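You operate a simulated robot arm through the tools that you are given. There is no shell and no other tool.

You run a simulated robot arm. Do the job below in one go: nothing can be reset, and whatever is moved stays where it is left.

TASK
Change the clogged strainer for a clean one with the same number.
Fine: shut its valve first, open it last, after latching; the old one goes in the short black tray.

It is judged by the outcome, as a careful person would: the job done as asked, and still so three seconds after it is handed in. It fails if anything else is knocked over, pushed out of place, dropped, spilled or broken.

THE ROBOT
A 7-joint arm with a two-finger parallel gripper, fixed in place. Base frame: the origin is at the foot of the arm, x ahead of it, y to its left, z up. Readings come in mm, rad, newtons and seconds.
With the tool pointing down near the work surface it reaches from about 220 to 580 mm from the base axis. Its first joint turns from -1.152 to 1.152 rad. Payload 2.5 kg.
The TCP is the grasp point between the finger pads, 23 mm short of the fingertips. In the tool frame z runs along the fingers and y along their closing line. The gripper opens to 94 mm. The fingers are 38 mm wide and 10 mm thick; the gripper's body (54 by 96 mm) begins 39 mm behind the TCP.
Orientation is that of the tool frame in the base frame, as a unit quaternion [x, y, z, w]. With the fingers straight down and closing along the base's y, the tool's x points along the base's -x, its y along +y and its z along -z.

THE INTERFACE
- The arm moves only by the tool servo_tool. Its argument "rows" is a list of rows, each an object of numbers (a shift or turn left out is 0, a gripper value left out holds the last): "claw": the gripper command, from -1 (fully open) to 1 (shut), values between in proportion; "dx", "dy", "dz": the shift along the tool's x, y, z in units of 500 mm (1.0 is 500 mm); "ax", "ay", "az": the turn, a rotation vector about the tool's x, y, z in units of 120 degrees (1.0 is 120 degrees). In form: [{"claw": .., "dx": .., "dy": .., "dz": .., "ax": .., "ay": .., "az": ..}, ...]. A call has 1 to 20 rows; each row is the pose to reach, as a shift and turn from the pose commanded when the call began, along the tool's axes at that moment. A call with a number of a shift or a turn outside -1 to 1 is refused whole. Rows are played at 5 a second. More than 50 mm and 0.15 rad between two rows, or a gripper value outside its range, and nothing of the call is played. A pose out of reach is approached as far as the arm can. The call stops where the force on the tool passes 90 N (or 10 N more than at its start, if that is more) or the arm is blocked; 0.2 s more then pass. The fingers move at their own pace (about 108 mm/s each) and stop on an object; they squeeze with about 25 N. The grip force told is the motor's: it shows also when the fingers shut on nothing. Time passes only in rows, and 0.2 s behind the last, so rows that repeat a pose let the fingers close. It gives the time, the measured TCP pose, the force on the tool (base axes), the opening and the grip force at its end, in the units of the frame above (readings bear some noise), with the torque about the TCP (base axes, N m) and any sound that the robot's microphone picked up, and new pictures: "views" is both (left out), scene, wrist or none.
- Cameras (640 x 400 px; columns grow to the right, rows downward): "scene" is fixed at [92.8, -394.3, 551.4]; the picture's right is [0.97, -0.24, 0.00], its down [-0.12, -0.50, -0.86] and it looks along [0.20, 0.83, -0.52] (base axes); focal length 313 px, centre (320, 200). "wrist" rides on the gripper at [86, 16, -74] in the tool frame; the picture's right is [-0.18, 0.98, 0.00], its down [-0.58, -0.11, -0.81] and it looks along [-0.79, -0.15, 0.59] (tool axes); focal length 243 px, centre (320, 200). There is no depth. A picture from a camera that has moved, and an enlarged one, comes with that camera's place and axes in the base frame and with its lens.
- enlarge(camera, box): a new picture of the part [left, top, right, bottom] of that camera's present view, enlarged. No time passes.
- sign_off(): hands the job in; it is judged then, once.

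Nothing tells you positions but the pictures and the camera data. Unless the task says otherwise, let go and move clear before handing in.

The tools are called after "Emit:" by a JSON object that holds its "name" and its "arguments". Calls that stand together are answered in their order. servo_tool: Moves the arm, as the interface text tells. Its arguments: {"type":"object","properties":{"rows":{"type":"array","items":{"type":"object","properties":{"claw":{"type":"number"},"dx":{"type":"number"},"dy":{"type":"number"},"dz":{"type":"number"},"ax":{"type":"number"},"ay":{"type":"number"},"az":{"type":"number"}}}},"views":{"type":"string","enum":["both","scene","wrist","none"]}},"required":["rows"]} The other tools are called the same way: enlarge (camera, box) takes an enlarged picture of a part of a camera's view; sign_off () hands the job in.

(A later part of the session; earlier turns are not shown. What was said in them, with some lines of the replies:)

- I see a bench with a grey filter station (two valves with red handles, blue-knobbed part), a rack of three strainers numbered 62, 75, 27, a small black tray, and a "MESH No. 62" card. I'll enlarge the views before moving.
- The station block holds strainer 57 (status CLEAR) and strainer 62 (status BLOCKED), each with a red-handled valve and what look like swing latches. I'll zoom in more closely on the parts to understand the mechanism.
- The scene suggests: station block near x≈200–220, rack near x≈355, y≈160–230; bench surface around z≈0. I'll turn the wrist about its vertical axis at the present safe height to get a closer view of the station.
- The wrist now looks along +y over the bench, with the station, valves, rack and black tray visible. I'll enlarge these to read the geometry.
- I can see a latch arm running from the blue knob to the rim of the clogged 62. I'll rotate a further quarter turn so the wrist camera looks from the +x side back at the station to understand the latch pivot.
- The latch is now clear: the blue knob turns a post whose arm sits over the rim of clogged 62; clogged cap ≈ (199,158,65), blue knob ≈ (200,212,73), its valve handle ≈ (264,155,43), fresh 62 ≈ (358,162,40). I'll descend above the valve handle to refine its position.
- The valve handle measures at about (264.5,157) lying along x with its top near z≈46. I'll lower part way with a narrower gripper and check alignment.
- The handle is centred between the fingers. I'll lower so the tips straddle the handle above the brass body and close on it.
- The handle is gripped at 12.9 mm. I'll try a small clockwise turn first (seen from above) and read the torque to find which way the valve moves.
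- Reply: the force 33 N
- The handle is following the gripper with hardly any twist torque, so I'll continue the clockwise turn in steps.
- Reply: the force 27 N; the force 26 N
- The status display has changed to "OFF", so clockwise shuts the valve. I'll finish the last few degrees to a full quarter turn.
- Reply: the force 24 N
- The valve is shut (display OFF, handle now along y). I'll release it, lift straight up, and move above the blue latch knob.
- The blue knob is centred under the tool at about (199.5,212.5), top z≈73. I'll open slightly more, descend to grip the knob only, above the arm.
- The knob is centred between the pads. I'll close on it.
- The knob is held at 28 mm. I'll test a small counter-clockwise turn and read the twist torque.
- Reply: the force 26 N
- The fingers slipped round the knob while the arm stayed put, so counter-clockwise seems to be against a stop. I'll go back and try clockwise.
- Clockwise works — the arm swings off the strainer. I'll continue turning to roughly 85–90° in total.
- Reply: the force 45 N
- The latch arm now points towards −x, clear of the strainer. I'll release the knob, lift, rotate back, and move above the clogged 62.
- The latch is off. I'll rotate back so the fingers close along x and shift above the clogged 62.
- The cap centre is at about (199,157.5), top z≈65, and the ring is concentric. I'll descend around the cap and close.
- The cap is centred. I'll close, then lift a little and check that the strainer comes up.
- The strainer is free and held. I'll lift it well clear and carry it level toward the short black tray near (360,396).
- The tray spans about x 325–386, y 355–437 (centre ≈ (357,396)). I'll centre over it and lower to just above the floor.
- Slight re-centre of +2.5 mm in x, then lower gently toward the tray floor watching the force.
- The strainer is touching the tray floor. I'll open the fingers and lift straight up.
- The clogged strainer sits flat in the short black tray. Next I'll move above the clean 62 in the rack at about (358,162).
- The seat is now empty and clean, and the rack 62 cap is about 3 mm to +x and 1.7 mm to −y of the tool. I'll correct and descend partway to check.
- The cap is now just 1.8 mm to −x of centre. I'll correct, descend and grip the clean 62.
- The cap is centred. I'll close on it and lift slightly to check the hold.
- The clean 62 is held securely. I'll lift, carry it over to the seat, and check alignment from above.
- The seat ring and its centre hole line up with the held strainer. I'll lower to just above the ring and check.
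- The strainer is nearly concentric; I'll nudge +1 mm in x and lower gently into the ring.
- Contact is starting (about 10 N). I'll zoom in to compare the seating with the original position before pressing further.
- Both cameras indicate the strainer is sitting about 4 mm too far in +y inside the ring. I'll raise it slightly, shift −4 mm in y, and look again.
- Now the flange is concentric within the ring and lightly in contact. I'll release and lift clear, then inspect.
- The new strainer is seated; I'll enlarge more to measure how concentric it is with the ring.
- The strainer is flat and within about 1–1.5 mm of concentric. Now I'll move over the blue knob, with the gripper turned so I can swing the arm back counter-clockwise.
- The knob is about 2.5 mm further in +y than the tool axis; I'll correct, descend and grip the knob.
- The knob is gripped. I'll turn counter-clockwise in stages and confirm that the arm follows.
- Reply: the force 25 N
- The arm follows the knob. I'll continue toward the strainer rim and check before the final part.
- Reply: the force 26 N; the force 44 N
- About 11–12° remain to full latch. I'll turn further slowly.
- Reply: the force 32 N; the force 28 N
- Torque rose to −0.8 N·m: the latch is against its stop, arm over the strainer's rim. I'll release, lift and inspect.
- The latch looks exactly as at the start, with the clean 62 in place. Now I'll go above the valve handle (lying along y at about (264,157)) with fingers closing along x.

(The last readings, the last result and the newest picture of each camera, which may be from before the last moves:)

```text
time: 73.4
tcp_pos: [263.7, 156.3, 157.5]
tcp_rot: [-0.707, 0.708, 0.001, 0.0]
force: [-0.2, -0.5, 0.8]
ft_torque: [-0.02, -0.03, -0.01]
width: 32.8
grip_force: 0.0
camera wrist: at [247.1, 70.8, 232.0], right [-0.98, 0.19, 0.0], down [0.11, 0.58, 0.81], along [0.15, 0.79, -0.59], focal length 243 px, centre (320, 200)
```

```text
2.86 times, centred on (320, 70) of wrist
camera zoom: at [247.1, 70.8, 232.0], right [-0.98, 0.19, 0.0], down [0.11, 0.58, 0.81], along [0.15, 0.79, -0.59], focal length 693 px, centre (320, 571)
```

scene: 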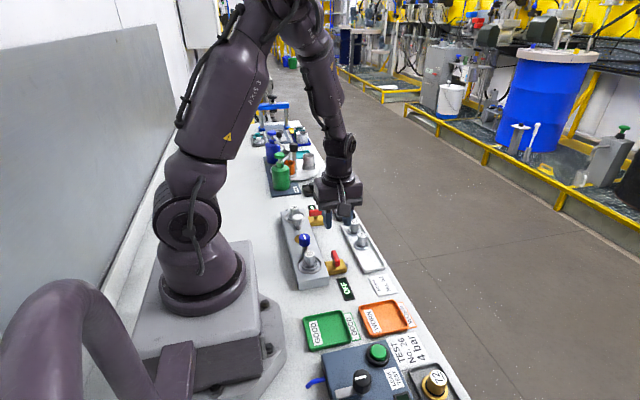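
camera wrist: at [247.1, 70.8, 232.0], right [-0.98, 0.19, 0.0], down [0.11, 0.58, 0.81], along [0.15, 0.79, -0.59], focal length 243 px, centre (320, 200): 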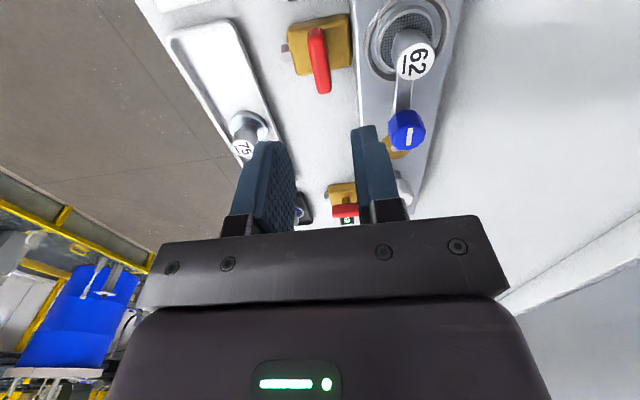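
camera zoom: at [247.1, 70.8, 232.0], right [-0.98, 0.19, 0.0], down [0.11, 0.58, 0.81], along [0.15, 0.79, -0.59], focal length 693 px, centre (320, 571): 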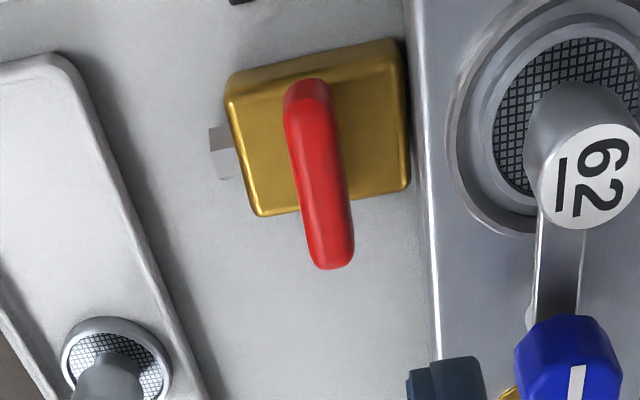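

The handle is centred under the tool. I'll descend to the same height as before and grip it.

Emit:
{"name": "servo_tool", "arguments": {"rows": [{"dz": 0.04}, {"dz": 0.08}, {"dz": 0.12}, {"dz": 0.15}, {"dz": 0.18}, {"dz": 0.2}, {"dz": 0.207}, {"dz": 0.207}]}}

Emit:
{"name": "enlarge", "arguments": {"camera": "wrist", "box": [240, 60, 400, 220]}}

```text
time: 75.2
tcp_pos: [265.1, 157.0, 54.6]
tcp_rot: [0.708, -0.707, 0.0, 0.0]
force: [0.2, 0.2, 0.1]
ft_torque: [-0.01, 0.03, 0.01]
width: 33.0
grip_force: 0.1
camera wrist: at [247.5, 71.0, 129.3], right [-0.98, 0.18, 0.0], down [0.11, 0.58, 0.81], along [0.15, 0.79, -0.59], focal length 243 px, centre (320, 200)
```

scene: 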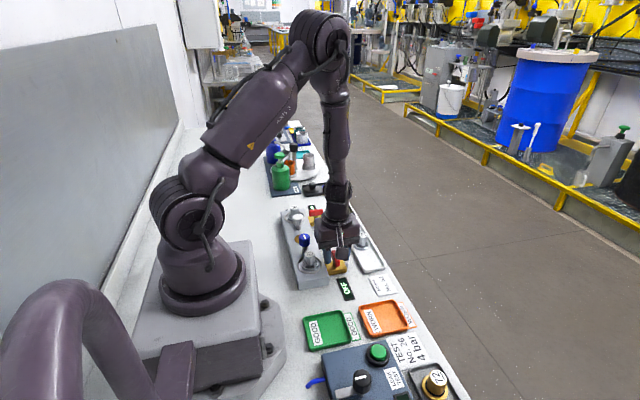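
wrist: 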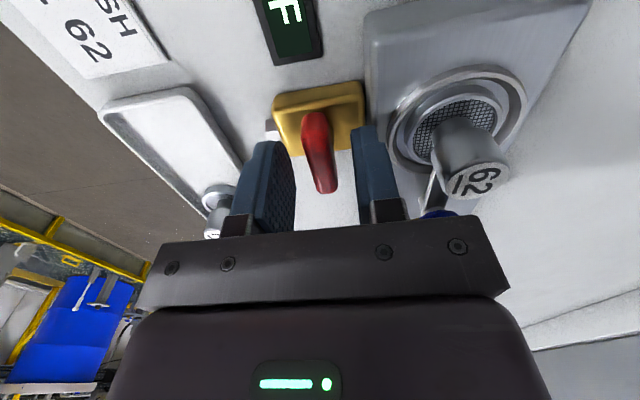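

```text
2.50 times, centred on (320, 140) of wrist
camera zoom: at [247.5, 71.0, 129.3], right [-0.98, 0.18, 0.0], down [0.11, 0.58, 0.81], along [0.15, 0.79, -0.59], focal length 606 px, centre (320, 350)
```

zoom: 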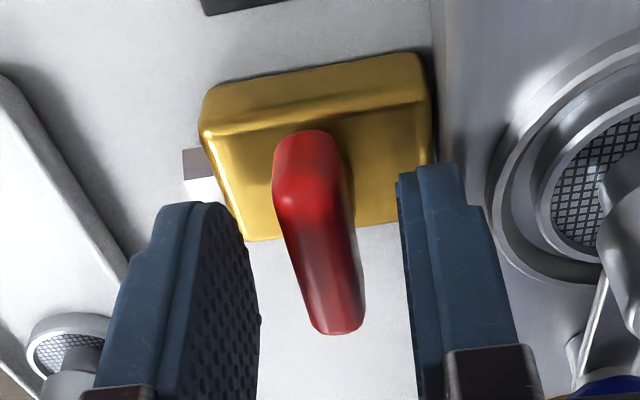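

Emit:
{"name": "servo_tool", "arguments": {"rows": [{"claw": 1, "dz": 0.002}, {"claw": 1, "dz": 0.002}, {"claw": 1, "dz": 0.002}], "views": "none"}}

Emit:
{"name": "servo_tool", "arguments": {"rows": [{"az": -0.04}, {"az": -0.08}, {"az": -0.12}, {"az": -0.16}, {"az": -0.2}, {"az": -0.24}, {"az": -0.28}, {"az": -0.32}, {"az": -0.36}, {"az": -0.36}]}}

Emit:
{"name": "enlarge", "arguments": {"camera": "wrist", "box": [240, 60, 400, 220]}}

```text
time: 76.0
tcp_pos: [264.2, 156.9, 54.9]
tcp_rot: [-0.707, 0.707, -0.001, 0.0]
force: [-17.4, -1.0, 39.4]
ft_torque: [-0.1, 0.26, -0.01]
width: 13.2
grip_force: 44.9
```

```text
time: 78.2
tcp_pos: [263.0, 158.1, 54.9]
tcp_rot: [0.918, -0.396, 0.0, 0.001]
force: [-27.3, -1.0, 52.4]
ft_torque: [-1.5, -0.52, 0.02]
width: 12.9
grip_force: 45.2
camera wrist: at [310.6, 83.3, 127.7], right [-0.84, -0.54, 0.0], down [-0.32, 0.5, 0.81], along [-0.44, 0.68, -0.59], focal length 243 px, centre (320, 200)
```

scene: 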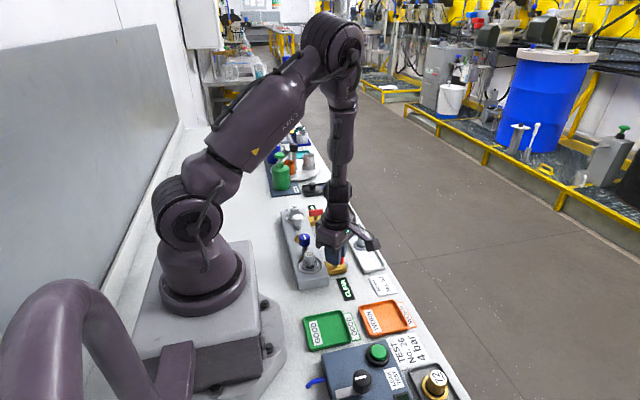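
wrist: 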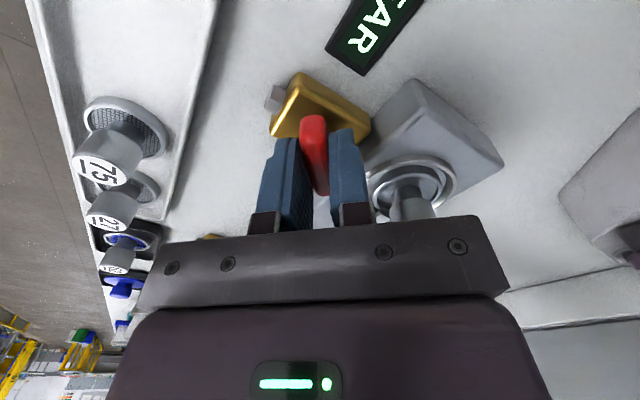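

```text
2.50 times, centred on (320, 140) of wrist
camera zoom: at [310.6, 83.3, 127.7], right [-0.84, -0.54, 0.0], down [-0.32, 0.5, 0.81], along [-0.44, 0.68, -0.59], focal length 606 px, centre (320, 350)
```

zoom: 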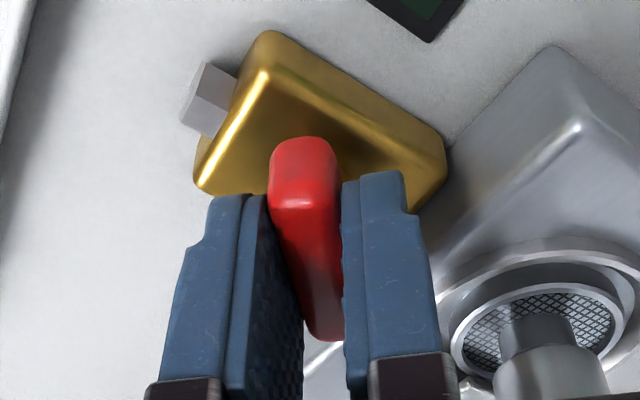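

The display now reads CLEAR as the valve opens. I'll ease 1.5 mm upward to relieve the vertical load and complete the quarter turn.

Emit:
{"name": "servo_tool", "arguments": {"rows": [{"az": -0.04, "dz": -0.002}, {"az": -0.08, "dz": -0.003}, {"az": -0.12, "dz": -0.003}, {"az": -0.16, "dz": -0.003}, {"az": -0.2, "dz": -0.003}, {"az": -0.24, "dz": -0.003}, {"az": -0.28, "dz": -0.003}, {"az": -0.32, "dz": -0.003}, {"az": -0.35, "dz": -0.003}, {"az": -0.35, "dz": -0.003}]}}

Emit:
{"name": "enlarge", "arguments": {"camera": "wrist", "box": [240, 60, 400, 220]}}

```text
time: 80.4
tcp_pos: [265.6, 157.9, 54.8]
tcp_rot: [0.999, -0.043, 0.0, -0.001]
force: [-5.1, 6.4, -37.7]
ft_torque: [0.07, -0.18, 0.03]
width: 13.0
grip_force: 45.6
camera wrist: at [348.5, 133.8, 129.0], right [-0.27, -0.96, 0.0], down [-0.57, 0.16, 0.81], along [-0.78, 0.21, -0.59], focal length 243 px, centre (320, 200)
```

scene: 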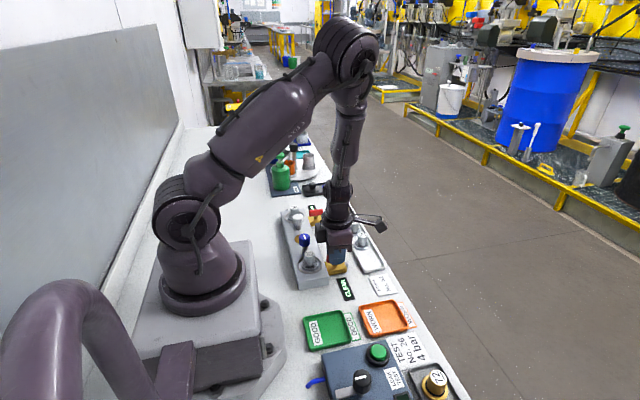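
wrist: 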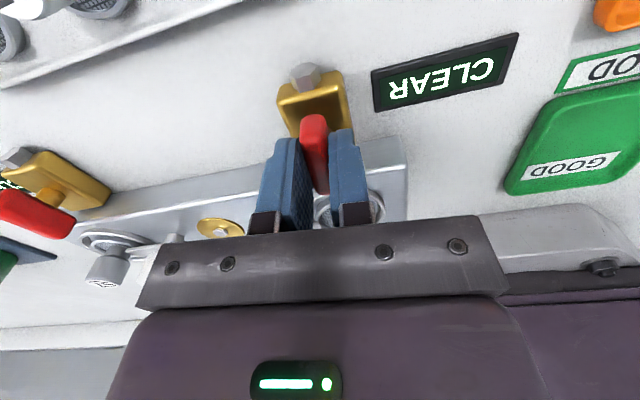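

```text
2.50 times, centred on (320, 140) of wrist
camera zoom: at [348.5, 133.8, 129.0], right [-0.27, -0.96, 0.0], down [-0.57, 0.16, 0.81], along [-0.78, 0.21, -0.59], focal length 606 px, centre (320, 350)
```

zoom: 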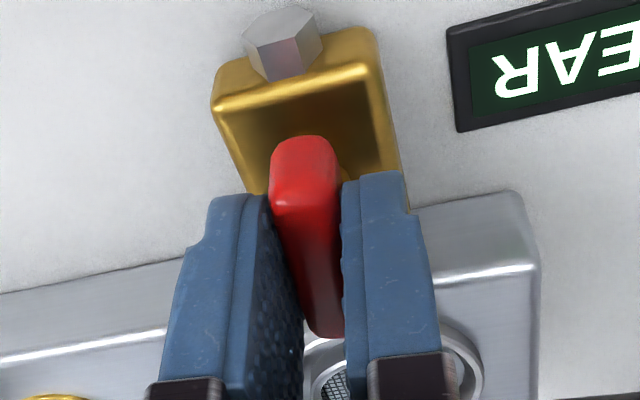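

About 5° remain; I'll finish the quarter turn and check the torque.

Emit:
{"name": "servo_tool", "arguments": {"rows": [{"az": -0.015, "dz": 0.001}, {"az": -0.03, "dz": 0.0015}, {"az": -0.042, "dz": 0.0015}, {"az": -0.042, "dz": 0.0015}], "views": "wrist"}}

Emit:
{"name": "enlarge", "arguments": {"camera": "wrist", "box": [240, 60, 400, 220]}}

```text
time: 81.4
tcp_pos: [263.9, 156.8, 55.4]
tcp_rot: [1.0, 0.002, 0.001, 0.0]
force: [-20.4, -6.3, 32.1]
ft_torque: [-0.02, 0.05, -0.2]
width: 12.7
grip_force: 44.7
camera wrist: at [350.0, 141.4, 129.2], right [-0.18, -0.98, 0.0], down [-0.58, 0.11, 0.81], along [-0.79, 0.14, -0.59], focal length 243 px, centre (320, 200)
```

wrist: 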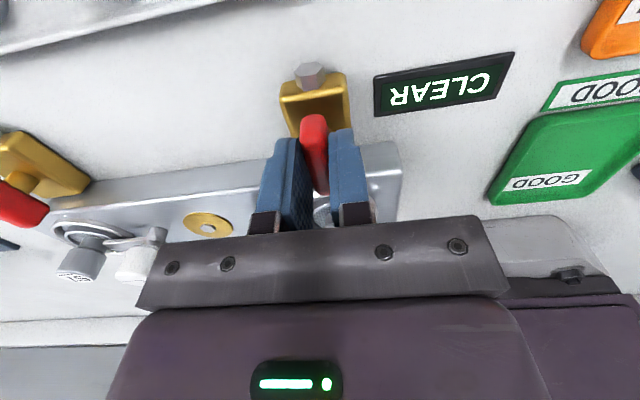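

```text
2.50 times, centred on (320, 140) of wrist
camera zoom: at [350.0, 141.4, 129.2], right [-0.18, -0.98, 0.0], down [-0.58, 0.11, 0.81], along [-0.79, 0.14, -0.59], focal length 606 px, centre (320, 350)
```

zoom: 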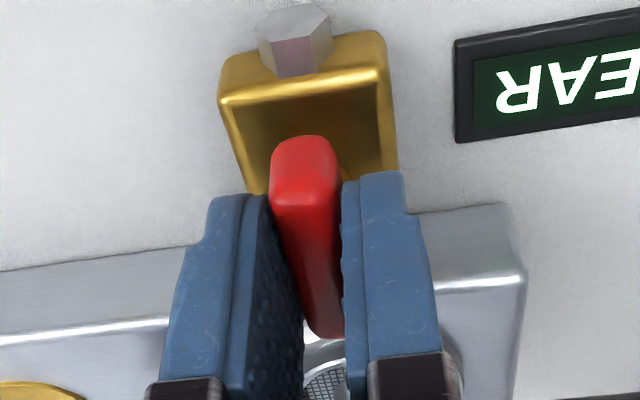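

The valve is back at its open stop, parallel to its port, and the display reads CLEAR. I'll release, lift and move clear.

Emit:
{"name": "servo_tool", "arguments": {"rows": [{"claw": 0.3}, {"claw": 0.3}, {"claw": 0.3}, {"dz": -0.04}, {"dz": -0.1}, {"dz": -0.17}, {"dz": -0.25}, {"dz": -0.33}, {"dz": -0.41, "dx": 0.04}, {"dz": -0.48, "dx": 0.1, "dy": -0.03}, {"dz": -0.55, "dx": 0.14, "dy": -0.05}, {"dz": -0.55, "dx": 0.14, "dy": -0.05}]}}

Emit:
{"name": "enlarge", "arguments": {"camera": "scene", "box": [270, 190, 400, 310]}}

Emit:
{"name": "enlarge", "arguments": {"camera": "wrist", "box": [170, 0, 420, 140]}}

Emit:
{"name": "enlarge", "arguments": {"camera": "scene", "box": [285, 225, 355, 285]}}

```text
time: 84.0
tcp_pos: [335.4, 181.0, 331.7]
tcp_rot: [1.0, 0.002, 0.0, 0.0]
force: [0.8, 0.1, 0.3]
ft_torque: [0.01, 0.01, 0.01]
width: 32.8
grip_force: 0.1
camera wrist: at [421.0, 165.0, 404.9], right [-0.18, -0.98, 0.0], down [-0.58, 0.11, 0.81], along [-0.79, 0.15, -0.59], focal length 243 px, centre (320, 200)
```

scene: 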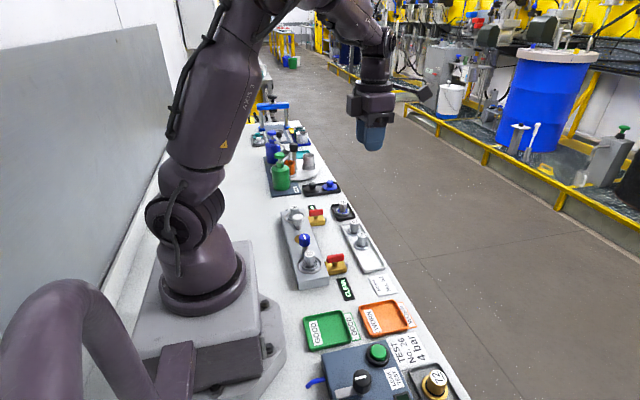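
wrist: 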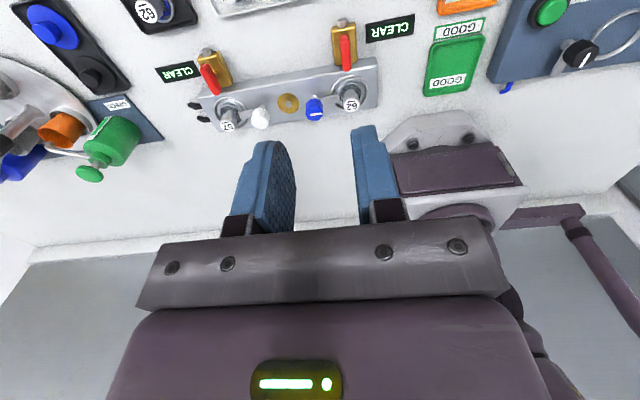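

```text
3.33 times, centred on (335, 250) of scene
camera zoom: at [92.8, -394.3, 551.4], right [0.97, -0.24, 0.0], down [-0.12, -0.5, -0.86], along [0.2, 0.83, -0.52], focal length 1044 px, centre (270, 33)
```

zoom: 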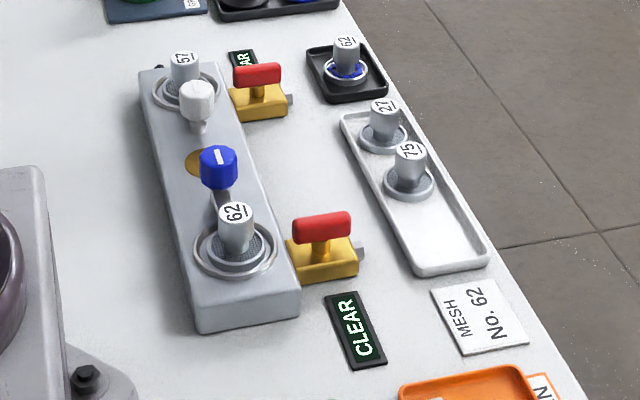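

```text
2.56 times, centred on (295, 70) of wrist
camera zoom: at [421.0, 165.0, 404.9], right [-0.18, -0.98, 0.0], down [-0.58, 0.11, 0.81], along [-0.79, 0.15, -0.59], focal length 621 px, centre (384, 533)
```

zoom: 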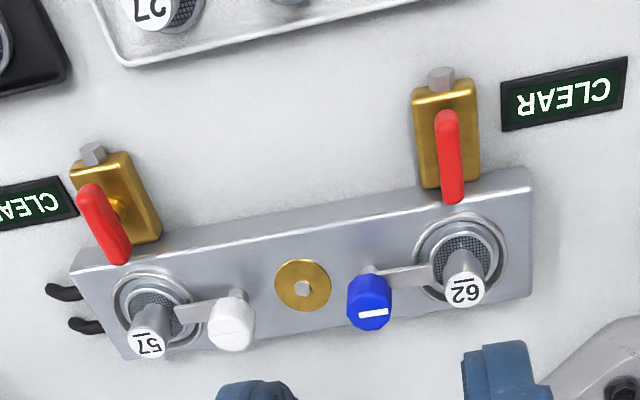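

```text
6.67 times, centred on (320, 255) of scene
camera zoom: at [92.8, -394.3, 551.4], right [0.97, -0.24, 0.0], down [-0.12, -0.5, -0.86], along [0.2, 0.83, -0.52], focal length 2089 px, centre (320, -167)
```

zoom: 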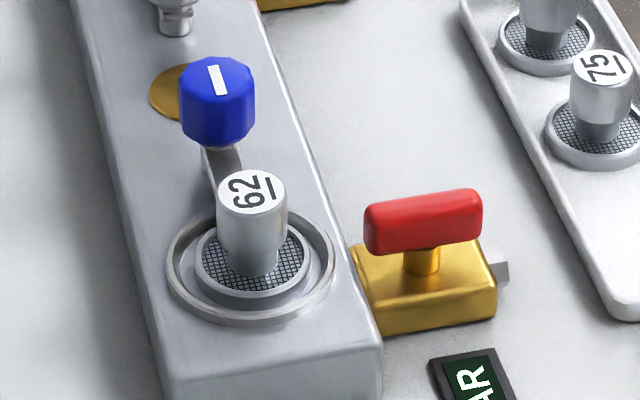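

The clean 62 is seated and latched, and its valve is open again with the display reading CLEAR. The clogged 62 stands in the short black tray, nothing else was moved, and the arm is clear, so I'm handing in the job.

Emit:
{"name": "sign_off", "arguments": {}}

```text
The job is handed in.
```

The clogged No. 62 strainer has been replaced with the clean 62, and its display now reads CLEAR.

- **Order:** I shut its valve first (the display went to OFF). I then unlatched and swapped the strainer, latched the new one, and opened the valve last.
- **New strainer:** It sits flat in its seat, about 1 mm off centre. The latch arm is back over its rim, against the stop.
- **Old strainer:** It is standing upright in the short black tray.
- **Everything else:** Nothing else looked knocked or moved in the last pictures. The gripper let go and was clear before I handed in.
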